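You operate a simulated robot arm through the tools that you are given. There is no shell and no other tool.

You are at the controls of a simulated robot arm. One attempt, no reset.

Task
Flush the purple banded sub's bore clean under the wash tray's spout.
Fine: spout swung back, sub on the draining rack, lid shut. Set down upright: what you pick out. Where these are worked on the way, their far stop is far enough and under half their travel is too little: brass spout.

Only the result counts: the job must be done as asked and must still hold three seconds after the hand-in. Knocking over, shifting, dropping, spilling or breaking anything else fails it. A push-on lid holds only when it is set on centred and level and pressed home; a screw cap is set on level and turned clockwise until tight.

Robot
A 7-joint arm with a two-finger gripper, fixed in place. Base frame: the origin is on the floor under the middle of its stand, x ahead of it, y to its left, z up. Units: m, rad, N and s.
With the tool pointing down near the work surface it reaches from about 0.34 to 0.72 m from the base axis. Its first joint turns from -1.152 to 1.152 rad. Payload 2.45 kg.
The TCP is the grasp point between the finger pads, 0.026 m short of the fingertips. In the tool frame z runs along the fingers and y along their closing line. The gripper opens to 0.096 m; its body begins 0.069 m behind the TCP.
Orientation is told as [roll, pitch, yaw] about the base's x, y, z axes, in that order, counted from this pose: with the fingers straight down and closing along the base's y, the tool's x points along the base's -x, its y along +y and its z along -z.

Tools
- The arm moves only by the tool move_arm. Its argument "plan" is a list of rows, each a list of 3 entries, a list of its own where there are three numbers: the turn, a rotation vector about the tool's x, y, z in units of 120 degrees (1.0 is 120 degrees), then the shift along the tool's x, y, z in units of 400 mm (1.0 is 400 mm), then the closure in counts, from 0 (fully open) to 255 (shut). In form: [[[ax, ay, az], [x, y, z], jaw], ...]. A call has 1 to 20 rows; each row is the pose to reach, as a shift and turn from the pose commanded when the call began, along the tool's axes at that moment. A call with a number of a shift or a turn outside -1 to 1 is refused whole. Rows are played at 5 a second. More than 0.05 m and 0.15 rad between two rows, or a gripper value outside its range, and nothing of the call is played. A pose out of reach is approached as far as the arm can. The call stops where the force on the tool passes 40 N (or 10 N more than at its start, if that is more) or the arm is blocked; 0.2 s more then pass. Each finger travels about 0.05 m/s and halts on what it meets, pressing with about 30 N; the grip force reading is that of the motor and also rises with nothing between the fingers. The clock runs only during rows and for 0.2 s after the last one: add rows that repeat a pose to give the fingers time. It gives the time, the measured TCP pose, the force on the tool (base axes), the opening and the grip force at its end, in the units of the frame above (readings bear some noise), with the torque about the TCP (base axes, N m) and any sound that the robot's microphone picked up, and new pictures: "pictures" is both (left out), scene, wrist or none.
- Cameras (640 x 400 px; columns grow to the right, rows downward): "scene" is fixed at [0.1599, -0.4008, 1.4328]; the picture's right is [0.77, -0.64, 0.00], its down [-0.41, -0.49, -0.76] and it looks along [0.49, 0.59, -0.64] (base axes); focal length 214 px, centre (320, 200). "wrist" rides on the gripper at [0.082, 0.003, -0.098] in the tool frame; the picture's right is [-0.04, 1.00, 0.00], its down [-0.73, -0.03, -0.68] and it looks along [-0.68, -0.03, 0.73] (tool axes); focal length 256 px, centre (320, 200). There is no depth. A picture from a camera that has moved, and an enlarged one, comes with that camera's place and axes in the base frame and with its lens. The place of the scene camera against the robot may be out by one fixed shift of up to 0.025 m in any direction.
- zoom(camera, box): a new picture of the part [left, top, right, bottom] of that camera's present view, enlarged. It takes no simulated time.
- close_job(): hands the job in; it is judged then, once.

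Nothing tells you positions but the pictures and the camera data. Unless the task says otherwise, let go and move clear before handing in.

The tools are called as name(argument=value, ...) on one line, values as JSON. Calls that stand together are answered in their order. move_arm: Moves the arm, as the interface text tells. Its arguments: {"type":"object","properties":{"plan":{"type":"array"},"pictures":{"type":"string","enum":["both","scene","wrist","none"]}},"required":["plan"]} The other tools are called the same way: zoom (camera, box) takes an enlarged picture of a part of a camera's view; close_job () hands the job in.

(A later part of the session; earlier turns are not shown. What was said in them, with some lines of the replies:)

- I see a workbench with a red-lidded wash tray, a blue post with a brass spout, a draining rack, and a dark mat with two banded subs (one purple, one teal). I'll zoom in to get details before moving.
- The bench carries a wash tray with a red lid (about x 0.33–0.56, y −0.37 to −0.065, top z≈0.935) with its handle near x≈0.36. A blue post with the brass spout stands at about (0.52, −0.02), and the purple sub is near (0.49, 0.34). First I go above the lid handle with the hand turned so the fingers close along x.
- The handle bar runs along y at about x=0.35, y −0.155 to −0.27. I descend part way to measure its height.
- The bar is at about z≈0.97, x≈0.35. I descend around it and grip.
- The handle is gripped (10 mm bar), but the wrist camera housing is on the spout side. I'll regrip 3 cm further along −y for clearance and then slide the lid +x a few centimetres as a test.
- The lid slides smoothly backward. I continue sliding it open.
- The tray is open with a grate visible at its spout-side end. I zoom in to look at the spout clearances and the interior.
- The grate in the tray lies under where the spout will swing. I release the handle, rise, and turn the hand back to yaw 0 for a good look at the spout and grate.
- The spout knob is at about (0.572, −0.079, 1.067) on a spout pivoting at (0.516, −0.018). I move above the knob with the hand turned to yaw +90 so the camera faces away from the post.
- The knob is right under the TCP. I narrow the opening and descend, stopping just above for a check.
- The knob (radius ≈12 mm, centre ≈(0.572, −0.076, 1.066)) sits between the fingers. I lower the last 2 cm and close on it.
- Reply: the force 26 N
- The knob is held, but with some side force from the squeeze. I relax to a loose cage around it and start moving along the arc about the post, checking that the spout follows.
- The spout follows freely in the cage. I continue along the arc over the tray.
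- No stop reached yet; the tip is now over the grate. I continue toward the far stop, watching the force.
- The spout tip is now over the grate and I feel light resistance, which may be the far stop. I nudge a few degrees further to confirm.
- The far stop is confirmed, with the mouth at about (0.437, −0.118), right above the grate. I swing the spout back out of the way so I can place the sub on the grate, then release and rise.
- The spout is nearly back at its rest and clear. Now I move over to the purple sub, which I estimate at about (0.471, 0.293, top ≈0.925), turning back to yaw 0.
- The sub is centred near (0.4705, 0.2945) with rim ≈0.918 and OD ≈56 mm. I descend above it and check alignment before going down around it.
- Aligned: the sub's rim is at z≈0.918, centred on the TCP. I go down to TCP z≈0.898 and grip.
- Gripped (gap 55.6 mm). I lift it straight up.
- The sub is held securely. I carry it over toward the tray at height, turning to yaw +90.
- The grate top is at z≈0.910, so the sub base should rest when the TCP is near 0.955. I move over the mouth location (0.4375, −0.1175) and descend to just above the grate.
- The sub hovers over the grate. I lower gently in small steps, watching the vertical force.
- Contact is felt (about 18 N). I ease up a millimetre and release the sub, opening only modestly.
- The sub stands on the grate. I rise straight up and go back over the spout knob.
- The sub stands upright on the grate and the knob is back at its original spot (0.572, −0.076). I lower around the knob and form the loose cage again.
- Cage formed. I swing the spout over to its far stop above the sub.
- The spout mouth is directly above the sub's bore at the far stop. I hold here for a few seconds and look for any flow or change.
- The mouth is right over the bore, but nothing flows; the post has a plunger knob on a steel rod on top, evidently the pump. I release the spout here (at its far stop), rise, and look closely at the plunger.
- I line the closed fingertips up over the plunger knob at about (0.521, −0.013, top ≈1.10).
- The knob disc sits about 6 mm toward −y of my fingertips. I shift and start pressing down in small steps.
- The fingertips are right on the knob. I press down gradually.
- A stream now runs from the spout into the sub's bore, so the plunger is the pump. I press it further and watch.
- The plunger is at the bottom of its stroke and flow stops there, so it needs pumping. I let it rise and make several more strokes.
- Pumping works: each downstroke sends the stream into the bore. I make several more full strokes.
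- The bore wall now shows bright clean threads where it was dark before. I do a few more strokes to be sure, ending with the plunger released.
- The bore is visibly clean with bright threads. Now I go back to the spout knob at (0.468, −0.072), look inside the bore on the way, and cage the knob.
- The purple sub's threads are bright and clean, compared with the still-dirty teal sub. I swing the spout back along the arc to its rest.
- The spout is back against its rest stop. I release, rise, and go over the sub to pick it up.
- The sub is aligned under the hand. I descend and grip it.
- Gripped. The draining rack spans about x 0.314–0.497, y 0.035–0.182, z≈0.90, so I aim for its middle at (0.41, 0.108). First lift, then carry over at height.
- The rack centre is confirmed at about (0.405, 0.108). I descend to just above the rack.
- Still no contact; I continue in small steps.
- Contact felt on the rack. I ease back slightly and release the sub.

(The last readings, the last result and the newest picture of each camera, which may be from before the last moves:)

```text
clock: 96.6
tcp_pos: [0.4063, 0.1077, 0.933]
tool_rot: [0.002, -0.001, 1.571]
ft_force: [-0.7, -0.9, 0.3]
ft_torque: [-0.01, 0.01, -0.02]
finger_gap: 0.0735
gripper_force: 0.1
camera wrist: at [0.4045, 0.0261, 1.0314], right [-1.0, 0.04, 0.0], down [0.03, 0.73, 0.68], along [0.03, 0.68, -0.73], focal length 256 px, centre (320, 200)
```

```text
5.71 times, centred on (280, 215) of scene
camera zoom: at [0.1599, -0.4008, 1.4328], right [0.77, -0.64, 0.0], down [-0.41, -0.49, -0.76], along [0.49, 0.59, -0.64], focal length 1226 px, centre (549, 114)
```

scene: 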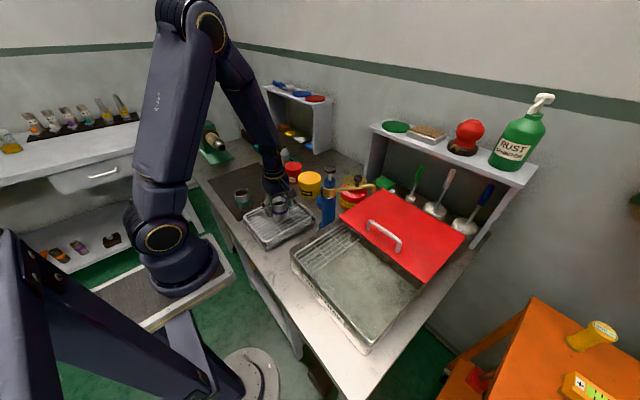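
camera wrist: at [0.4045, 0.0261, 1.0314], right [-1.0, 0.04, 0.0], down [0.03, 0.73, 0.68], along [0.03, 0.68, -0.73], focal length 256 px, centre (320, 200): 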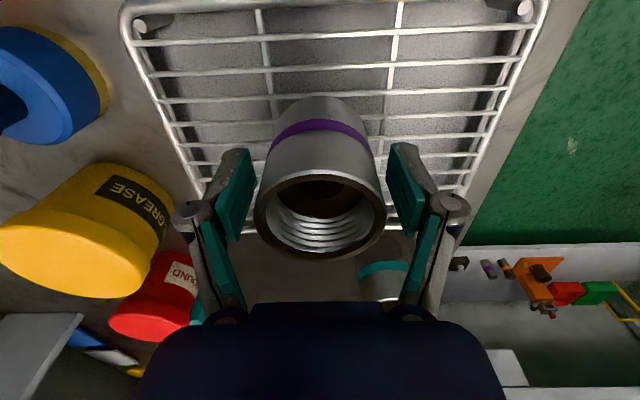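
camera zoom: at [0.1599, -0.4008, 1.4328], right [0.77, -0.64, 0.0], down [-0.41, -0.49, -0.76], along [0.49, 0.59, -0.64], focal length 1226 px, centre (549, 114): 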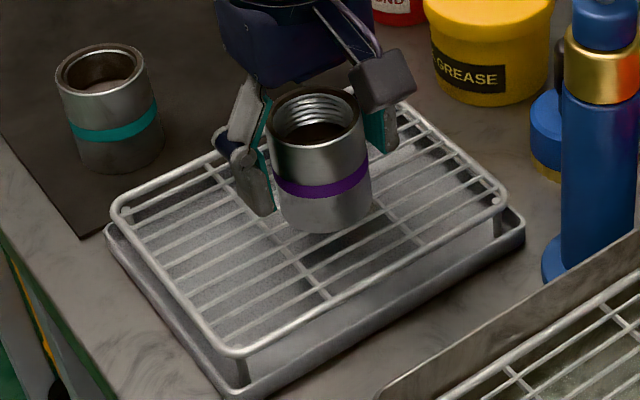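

The sub stands upright on the rack. I rise straight up and travel over to the lid handle (now at x≈0.54, y≈−0.215).

move_arm(plan=[[[0, 0, 0], [0, 0, -0.04], 60], [[0, 0, 0], [0, 0, -0.13], 60], [[0, 0, 0], [0, 0, -0.24], 60], [[0, 0, 0], [0, 0, -0.35], 60], [[0, 0, 0], [0, 0, -0.46], 60], [[0, 0, 0], [0, 0, -0.57], 60], [[0, 0, 0], [0, 0, -0.6675], 60], [[0, 0, 0], [0.1, -0.04, -0.6675], 60], [[0, 0, 0], [0.2, -0.08, -0.6675], 60], [[0, 0, 0], [0.3, -0.125, -0.6675], 60], [[0, 0, 0], [0.4, -0.17, -0.6675], 60], [[0, 0, 0], [0.5, -0.21, -0.6675], 60], [[0, 0, 0], [0.6, -0.25, -0.6675], 60], [[0, 0, 0], [0.7, -0.295, -0.6675], 60], [[0, 0, 0], [0.8075, -0.339, -0.6675], 60], [[0, 0, 0], [0.8075, -0.339, -0.6675], 60]], pictures="both")

zoom(camera="scene", box=[230, 150, 350, 250])

```text
clock: 100.0
tcp_pos: [0.5422, -0.2154, 1.2013]
tool_rot: [0.001, -0.001, 1.572]
ft_force: [0.7, 0.3, -0.6]
ft_torque: [0.0, 0.0, 0.01]
finger_gap: 0.0733
gripper_force: 0.0
camera wrist: at [0.5405, -0.2965, 1.2989], right [-1.0, 0.04, 0.0], down [0.03, 0.73, 0.68], along [0.03, 0.68, -0.73], focal length 256 px, centre (320, 200)
```

scene: 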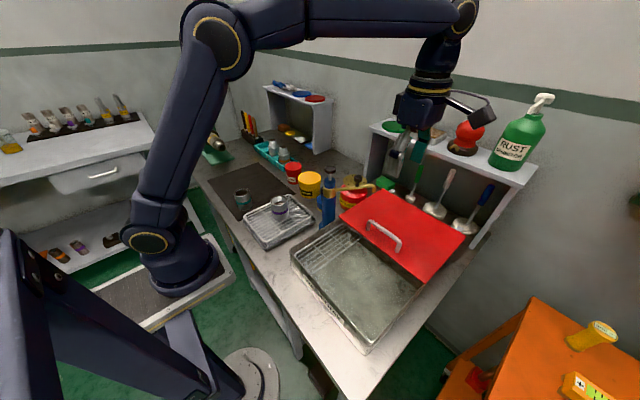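
wrist: 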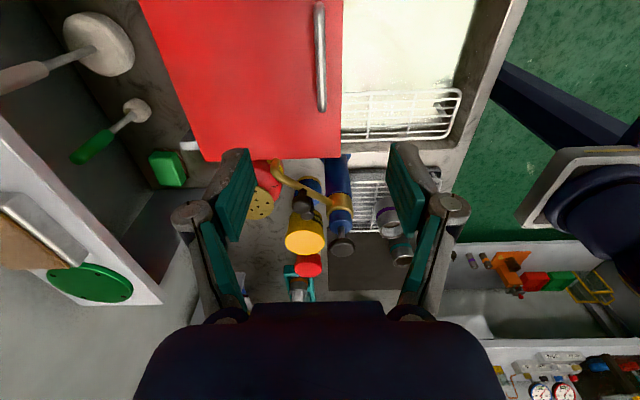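

```text
4.00 times, centred on (290, 200) of scene
camera zoom: at [0.1599, -0.4008, 1.4328], right [0.77, -0.64, 0.0], down [-0.41, -0.49, -0.76], along [0.49, 0.59, -0.64], focal length 858 px, centre (440, 200)
```

zoom: 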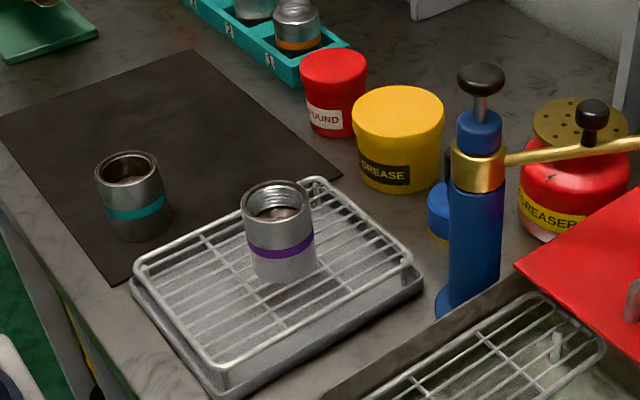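

The sub stands nicely on the rack. For closing the lid I turn the hand back to yaw −90 (the orientation that worked for the full stroke), keeping high and clear.

move_arm(plan=[[[0, 0, 0.068], [0.007, 0.021, 0], 60], [[0, 0, 0.136], [0.013, 0.042, 0], 60], [[0, 0, 0.205], [0.02, 0.063, 0], 60], [[0, 0, 0.273], [0.026, 0.084, 0], 60], [[0, 0, 0.341], [0.033, 0.105, 0], 60], [[0, 0, 0.409], [0.04, 0.125, 0], 60], [[0, 0, 0.477], [0.046, 0.146, 0], 60], [[0, 0, 0.545], [0.053, 0.167, 0], 60], [[0, 0, 0.614], [0.059, 0.188, 0], 60], [[0, 0, 0.682], [0.066, 0.209, 0], 60], [[0, 0, 0.75], [0.0725, 0.23, 0], 60], [[0, 0, 0.75], [0.0725, 0.23, 0], 60]], pictures="wrist")

move_arm(plan=[[[0, 0, 0.068], [-0.021, 0, 0], 100], [[0, 0, 0.136], [-0.042, 0, 0], 100], [[0, 0, 0.205], [-0.064, 0, 0], 100], [[0, 0, 0.273], [-0.085, 0, 0], 100], [[0, 0, 0.341], [-0.106, 0, 0], 100], [[0, 0, 0.409], [-0.128, 0, 0], 100], [[0, 0, 0.477], [-0.149, 0, 0], 100], [[0, 0, 0.545], [-0.17, 0, 0], 100], [[0, 0, 0.614], [-0.191, 0, 0], 100], [[0, 0, 0.682], [-0.213, 0, 0], 100], [[0, 0, 0.75], [-0.234, 0, 0], 100], [[0, 0, 0.75], [-0.234, 0, 0], 100]], pictures="both")

```text
clock: 102.6
tcp_pos: [0.4492, -0.2447, 1.2011]
tool_rot: [-0.001, 0.0, -0.001]
ft_force: [-0.3, -0.1, -0.2]
ft_torque: [0.0, -0.01, 0.0]
finger_gap: 0.0735
gripper_force: 0.0
camera wrist: at [0.3698, -0.2407, 1.2985], right [0.04, 1.0, 0.0], down [0.73, -0.03, 0.68], along [0.68, -0.03, -0.73], focal length 256 px, centre (320, 200)
```

wrist: 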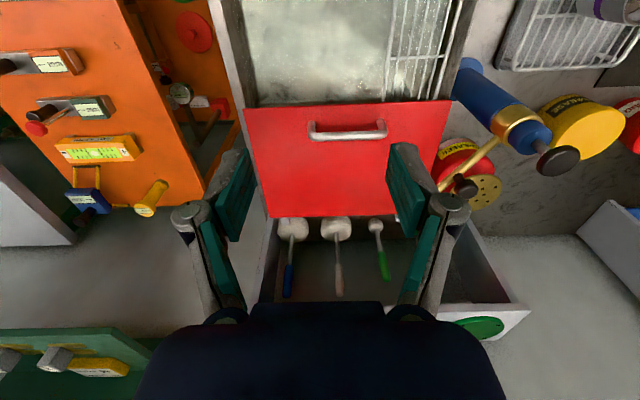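

```text
clock: 105.2
tcp_pos: [0.5437, -0.2429, 1.2003]
tool_rot: [0.0, 0.001, -1.572]
ft_force: [-0.6, 0.0, 0.1]
ft_torque: [-0.01, -0.01, 0.0]
finger_gap: 0.0584
gripper_force: 0.1
camera wrist: at [0.5483, -0.1623, 1.2982], right [1.0, -0.04, 0.0], down [-0.03, -0.73, 0.68], along [-0.03, -0.68, -0.73], focal length 256 px, centre (320, 200)
```

scene: 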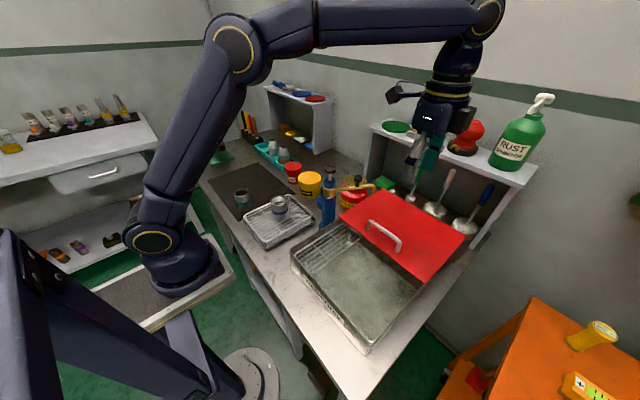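
wrist: 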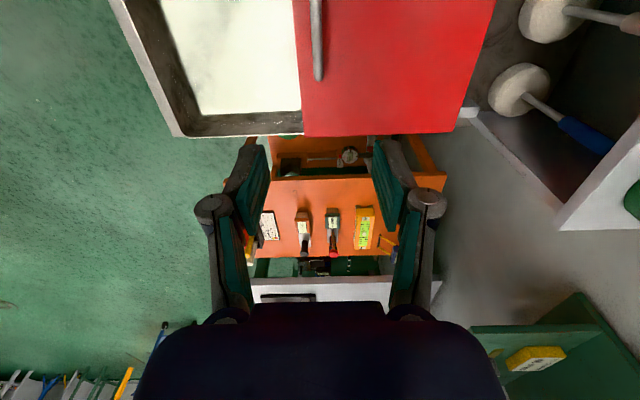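

Handle is at x≈0.543 under the hand. I descend around it and grip.

move_arm(plan=[[[0, 0, 0], [0.004, -0.001, 0.1], 100], [[0, 0, 0], [0.004, -0.001, 0.2], 100], [[0, 0, 0], [0.004, -0.001, 0.3], 100], [[0, 0, 0], [0.004, -0.001, 0.4], 100], [[0, 0, 0], [0.004, -0.001, 0.49], 100], [[0, 0, 0], [0.004, -0.001, 0.558], 100], [[0, 0, 0], [0.004, -0.001, 0.558], 180], [[0, 0, 0], [0.004, -0.001, 0.558], 255], [[0, 0, 0], [0.004, -0.001, 0.558], 255], [[0, 0, 0], [0.004, -0.001, 0.558], 255], [[0, 0, 0], [0.004, -0.001, 0.558], 255]], pictures="both")

zoom(camera="scene", box=[330, 150, 450, 270])

```text
clock: 107.6
tcp_pos: [0.5417, -0.2424, 0.9775]
tool_rot: [0.001, -0.001, -1.57]
ft_force: [-0.4, -0.8, -3.4]
ft_torque: [0.22, -0.03, -0.03]
finger_gap: 0.0104
gripper_force: 37.6
camera wrist: at [0.5471, -0.1608, 1.0746], right [1.0, -0.04, 0.0], down [-0.03, -0.73, 0.68], along [-0.03, -0.68, -0.73], focal length 256 px, centre (320, 200)
```

scene: 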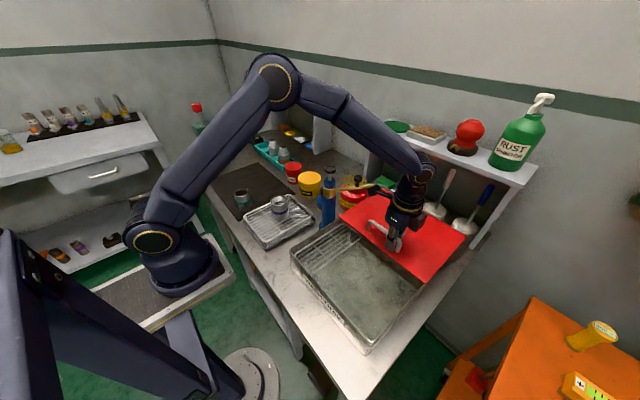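
wrist: 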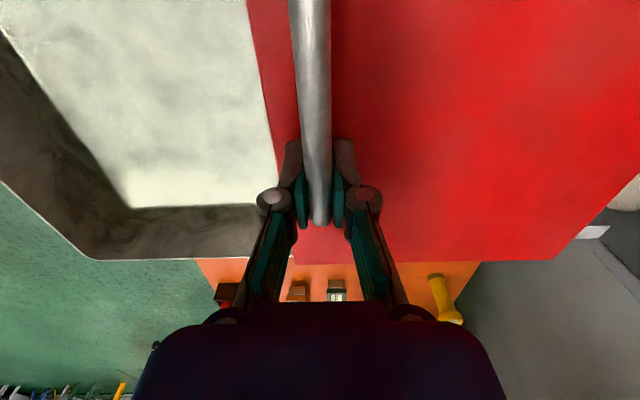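

```text
3.33 times, centred on (390, 210) of scene
camera zoom: at [0.16, -0.4008, 1.4328], right [0.77, -0.64, 0.0], down [-0.41, -0.49, -0.76], along [0.49, 0.59, -0.64], focal length 715 px, centre (87, 167)
```

zoom: 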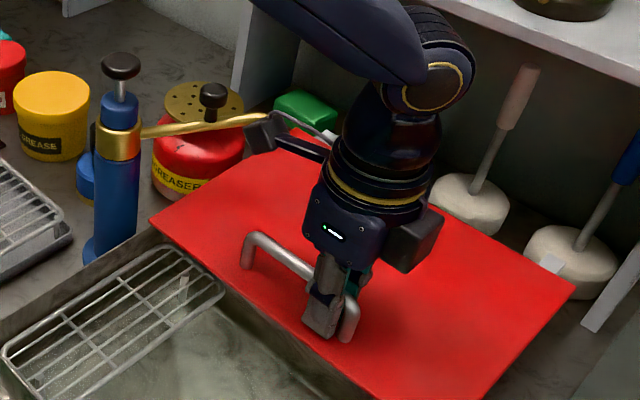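

Gripped. I slide the lid back toward closed, stopping about a centimetre short first.

move_arm(plan=[[[0, 0, 0], [0, -0.02, 0], 255], [[0, 0, 0], [0, -0.06, 0], 255], [[0, 0, 0], [0, -0.1, 0], 255], [[0, 0, 0], [0, -0.14, 0], 255], [[0, 0, 0], [0, -0.18, 0], 255], [[0, 0, 0], [0, -0.22, 0], 255], [[0, 0, 0], [0, -0.26, 0], 255], [[0, 0, 0], [0, -0.3, 0], 255], [[0, 0, 0], [0, -0.34, 0], 255], [[0, 0, 0], [0, -0.38, 0], 255], [[0, 0, 0], [0, -0.42, 0], 255], [[0, 0, 0], [0, -0.45, 0], 255]], pictures="both")

```text
clock: 110.2
tcp_pos: [0.3625, -0.2425, 0.9773]
tool_rot: [0.0, 0.001, -1.571]
ft_force: [-1.2, -4.5, -17.5]
ft_torque: [0.4, 0.03, -0.06]
finger_gap: 0.0105
gripper_force: 38.0
camera wrist: at [0.3671, -0.1607, 1.0746], right [1.0, -0.04, 0.0], down [-0.03, -0.73, 0.68], along [-0.03, -0.68, -0.73], focal length 256 px, centre (320, 200)
```

scene: 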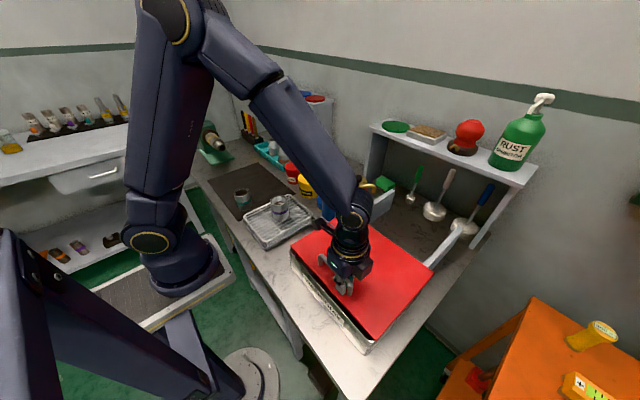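
wrist: 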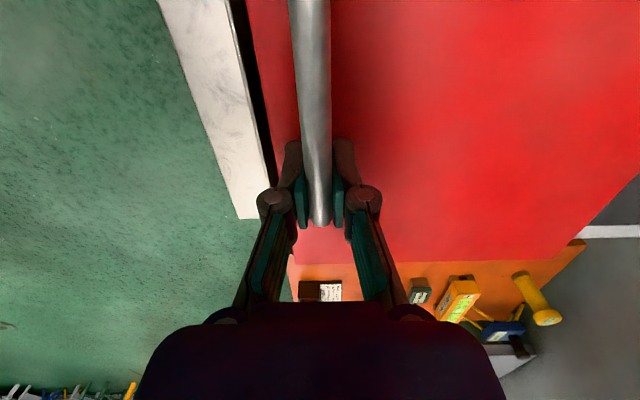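

Nearly shut. I creep the remaining centimetre until it meets its stop.

move_arm(plan=[[[0, 0, 0], [0, -0.012, 0], 255], [[0, 0, 0], [0, -0.022, 0], 255], [[0, 0, 0], [0, -0.03, 0], 255], [[0, 0, 0], [0, -0.034, 0], 255], [[0, 0, 0], [0, -0.038, 0], 255], [[0, 0, 0], [0, -0.038, 0], 255]], pictures="both")

zoom(camera="scene", box=[280, 210, 440, 360])

zoom(camera="wrist", box=[140, 0, 380, 220])

```text
clock: 111.6
tcp_pos: [0.3496, -0.2423, 0.9769]
tool_rot: [0.002, -0.001, -1.57]
ft_force: [17.6, -3.8, -26.3]
ft_torque: [0.37, 0.15, -0.07]
finger_gap: 0.0106
gripper_force: 37.8
camera wrist: at [0.3541, -0.1606, 1.0751], right [1.0, -0.04, 0.0], down [-0.03, -0.73, 0.68], along [-0.02, -0.68, -0.73], focal length 256 px, centre (320, 200)
```

scene: 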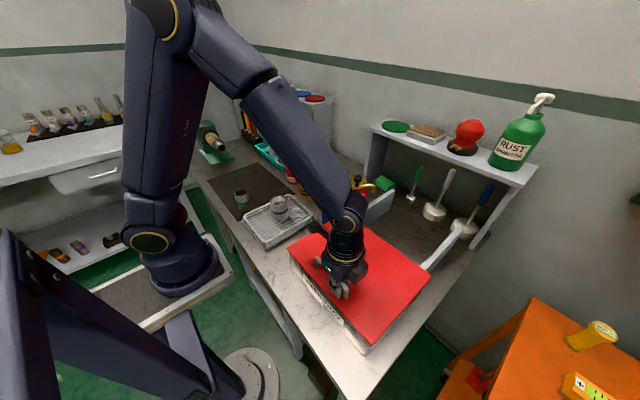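
wrist: 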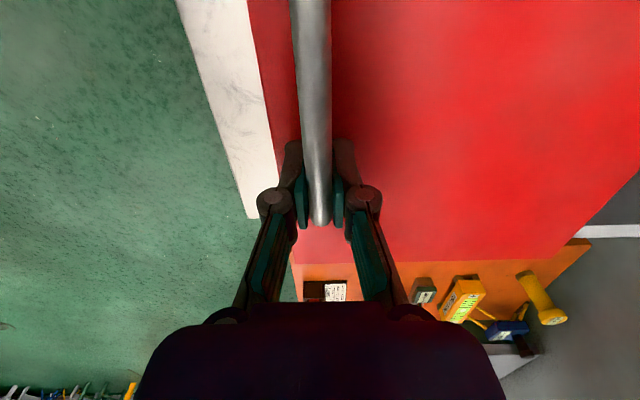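

```text
2.67 times, centred on (360, 285) of scene
camera zoom: at [0.1607, -0.4011, 1.4326], right [0.77, -0.64, 0.0], down [-0.41, -0.49, -0.76], along [0.49, 0.59, -0.64], focal length 572 px, centre (213, -27)
```

zoom: 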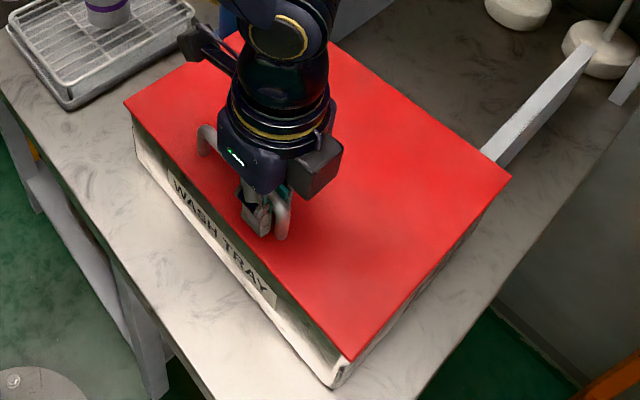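

```text
1.82 times, centred on (260, 110) of wrist
camera zoom: at [0.3541, -0.1606, 1.0751], right [1.0, -0.04, 0.0], down [-0.03, -0.73, 0.68], along [-0.02, -0.68, -0.73], focal length 465 px, centre (429, 364)
```

zoom: 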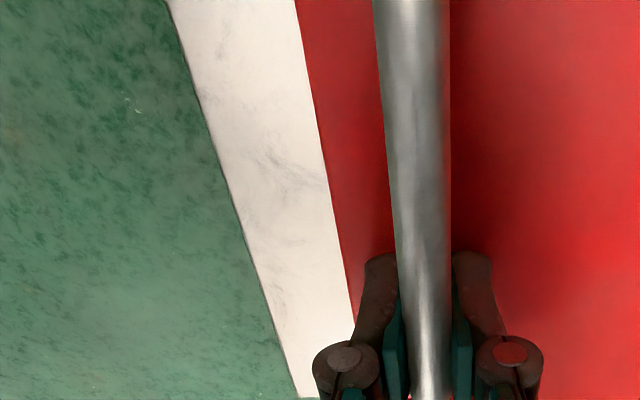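

The lid is against its closed stop at the original handle position. I open the fingers and rise clear.

move_arm(plan=[[[0, 0, 0], [0, -0.036, 0], 170], [[0, 0, 0], [0, -0.036, 0], 150], [[0, 0, 0], [0, -0.036, 0], 150]], pictures="wrist")

```text
clock: 112.4
tcp_pos: [0.3339, -0.2419, 0.9774]
tool_rot: [-0.001, 0.0, -1.572]
ft_force: [4.7, 0.8, 1.1]
ft_torque: [-0.04, 0.03, 0.03]
finger_gap: 0.0432
gripper_force: 2.6
camera wrist: at [0.3383, -0.161, 1.0751], right [1.0, -0.04, 0.0], down [-0.03, -0.73, 0.68], along [-0.03, -0.68, -0.73], focal length 256 px, centre (320, 200)
```

wrist: 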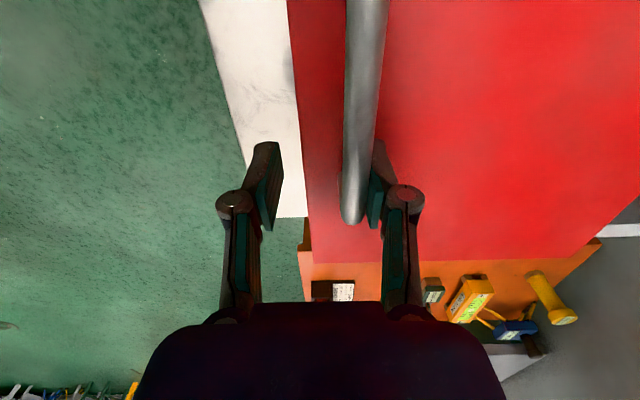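

I moved a bit with the wrong reference; the lid is simply held at its stop. I re-centre on the handle, then rise straight up.

move_arm(plan=[[[0, 0, 0], [0, 0.018, 0], 150], [[0, 0, 0], [0, 0.034, 0], 150], [[0, 0, 0], [0, 0.034, 0], 150]], pictures="wrist")

```text
clock: 113.2
tcp_pos: [0.3475, -0.242, 0.9781]
tool_rot: [0.0, 0.001, -1.57]
ft_force: [0.6, -0.9, -0.4]
ft_torque: [0.0, 0.0, -0.01]
finger_gap: 0.0398
gripper_force: 0.1
camera wrist: at [0.3523, -0.161, 1.0753], right [1.0, -0.04, 0.0], down [-0.03, -0.73, 0.68], along [-0.03, -0.68, -0.73], focal length 256 px, centre (320, 200)
```

wrist: 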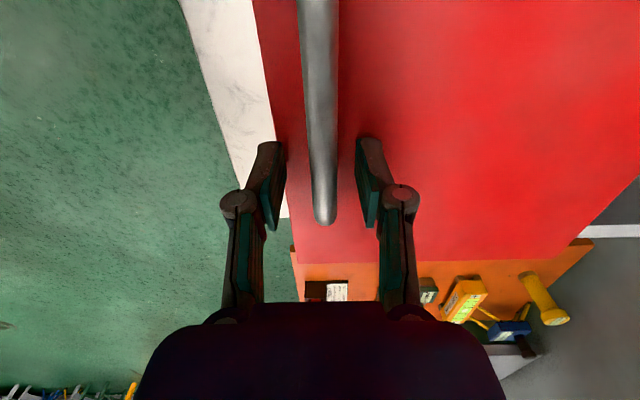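

Clear of contact on both sides. Now I rise straight up and check the whole scene.

move_arm(plan=[[[0, 0, 0], [0, 0, -0.06], 150], [[0, 0, 0], [0, 0, -0.16], 150], [[0, 0, 0], [0, 0, -0.28], 150], [[0, 0, 0], [0, 0, -0.4], 150], [[0, 0, 0], [0, 0, -0.52], 150], [[0, 0, 0], [0, 0, -0.64], 150], [[0, 0, 0], [0, 0, -0.75], 150], [[0, 0, 0], [0, 0, -0.75], 150]], pictures="both")

zoom(camera="scene", box=[280, 160, 460, 360])

zoom(camera="scene", box=[220, 140, 400, 260])

```text
clock: 115.0
tcp_pos: [0.348, -0.2418, 1.2781]
tool_rot: [0.0, 0.0, -1.573]
ft_force: [1.0, 0.1, 0.6]
ft_torque: [0.02, 0.04, 0.02]
finger_gap: 0.0398
gripper_force: 0.1
camera wrist: at [0.3518, -0.1604, 1.3763], right [1.0, -0.04, 0.0], down [-0.03, -0.73, 0.68], along [-0.03, -0.68, -0.73], focal length 256 px, centre (320, 200)
```

scene: 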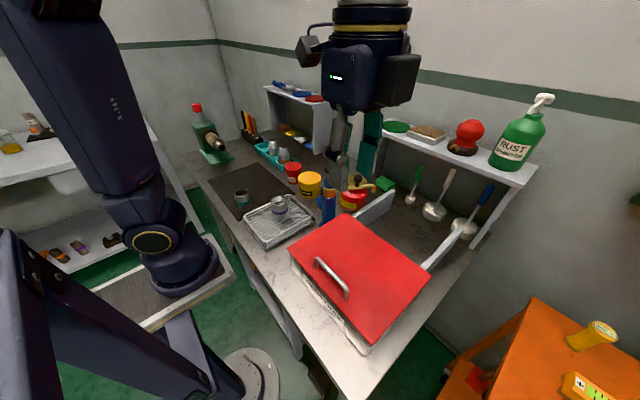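
wrist: 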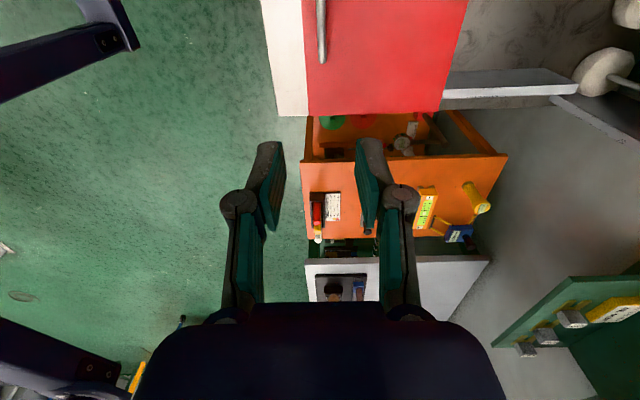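

```text
2.00 times, centred on (370, 260) of scene
camera zoom: at [0.1599, -0.4008, 1.4328], right [0.77, -0.64, 0.0], down [-0.41, -0.49, -0.76], along [0.49, 0.59, -0.64], focal length 429 px, centre (220, 80)
```

zoom: 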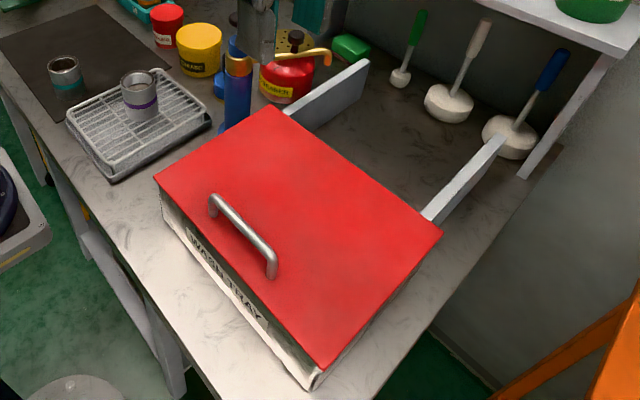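

```text
3.33 times, centred on (310, 200) of scene
camera zoom: at [0.1599, -0.4008, 1.4328], right [0.77, -0.64, 0.0], down [-0.41, -0.49, -0.76], along [0.49, 0.59, -0.64], focal length 715 px, centre (353, 200)
```

zoom: 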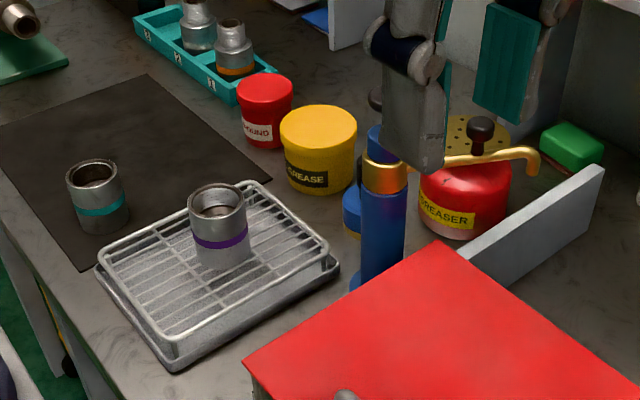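

The lid is shut at its original closed position, the spout is back at rest, and the purple sub stands upright with a clean bore on the draining rack. The hand is well clear, and nothing else looks disturbed, so I hand in.

close_job()

```text
The job is handed in.
```

The purple banded sub's bore has been flushed, and the job is handed in. I haven't seen the judgement.

- **Flush:** The sub stood on the tray's grate with the spout at its far stop over the bore. No liquid came until I pressed the plunger on top of the post. I gave it about six strokes, and each one sent a stream into the bore. The threads now look bright, while the teal sub's are still dark.
- **Spout:** It is swung back to where it started, against its rest stop.
- **Sub:** It is standing upright near the middle of the draining rack.
- **Lid:** It is slid shut against its stop, with its corners where they were at the start.

While letting go of the lid handle I moved about 14 mm the wrong way. That only pressed the lid lightly against its closed stop, and it did not shift. In the last pictures nothing else on the bench looked moved or spilled.
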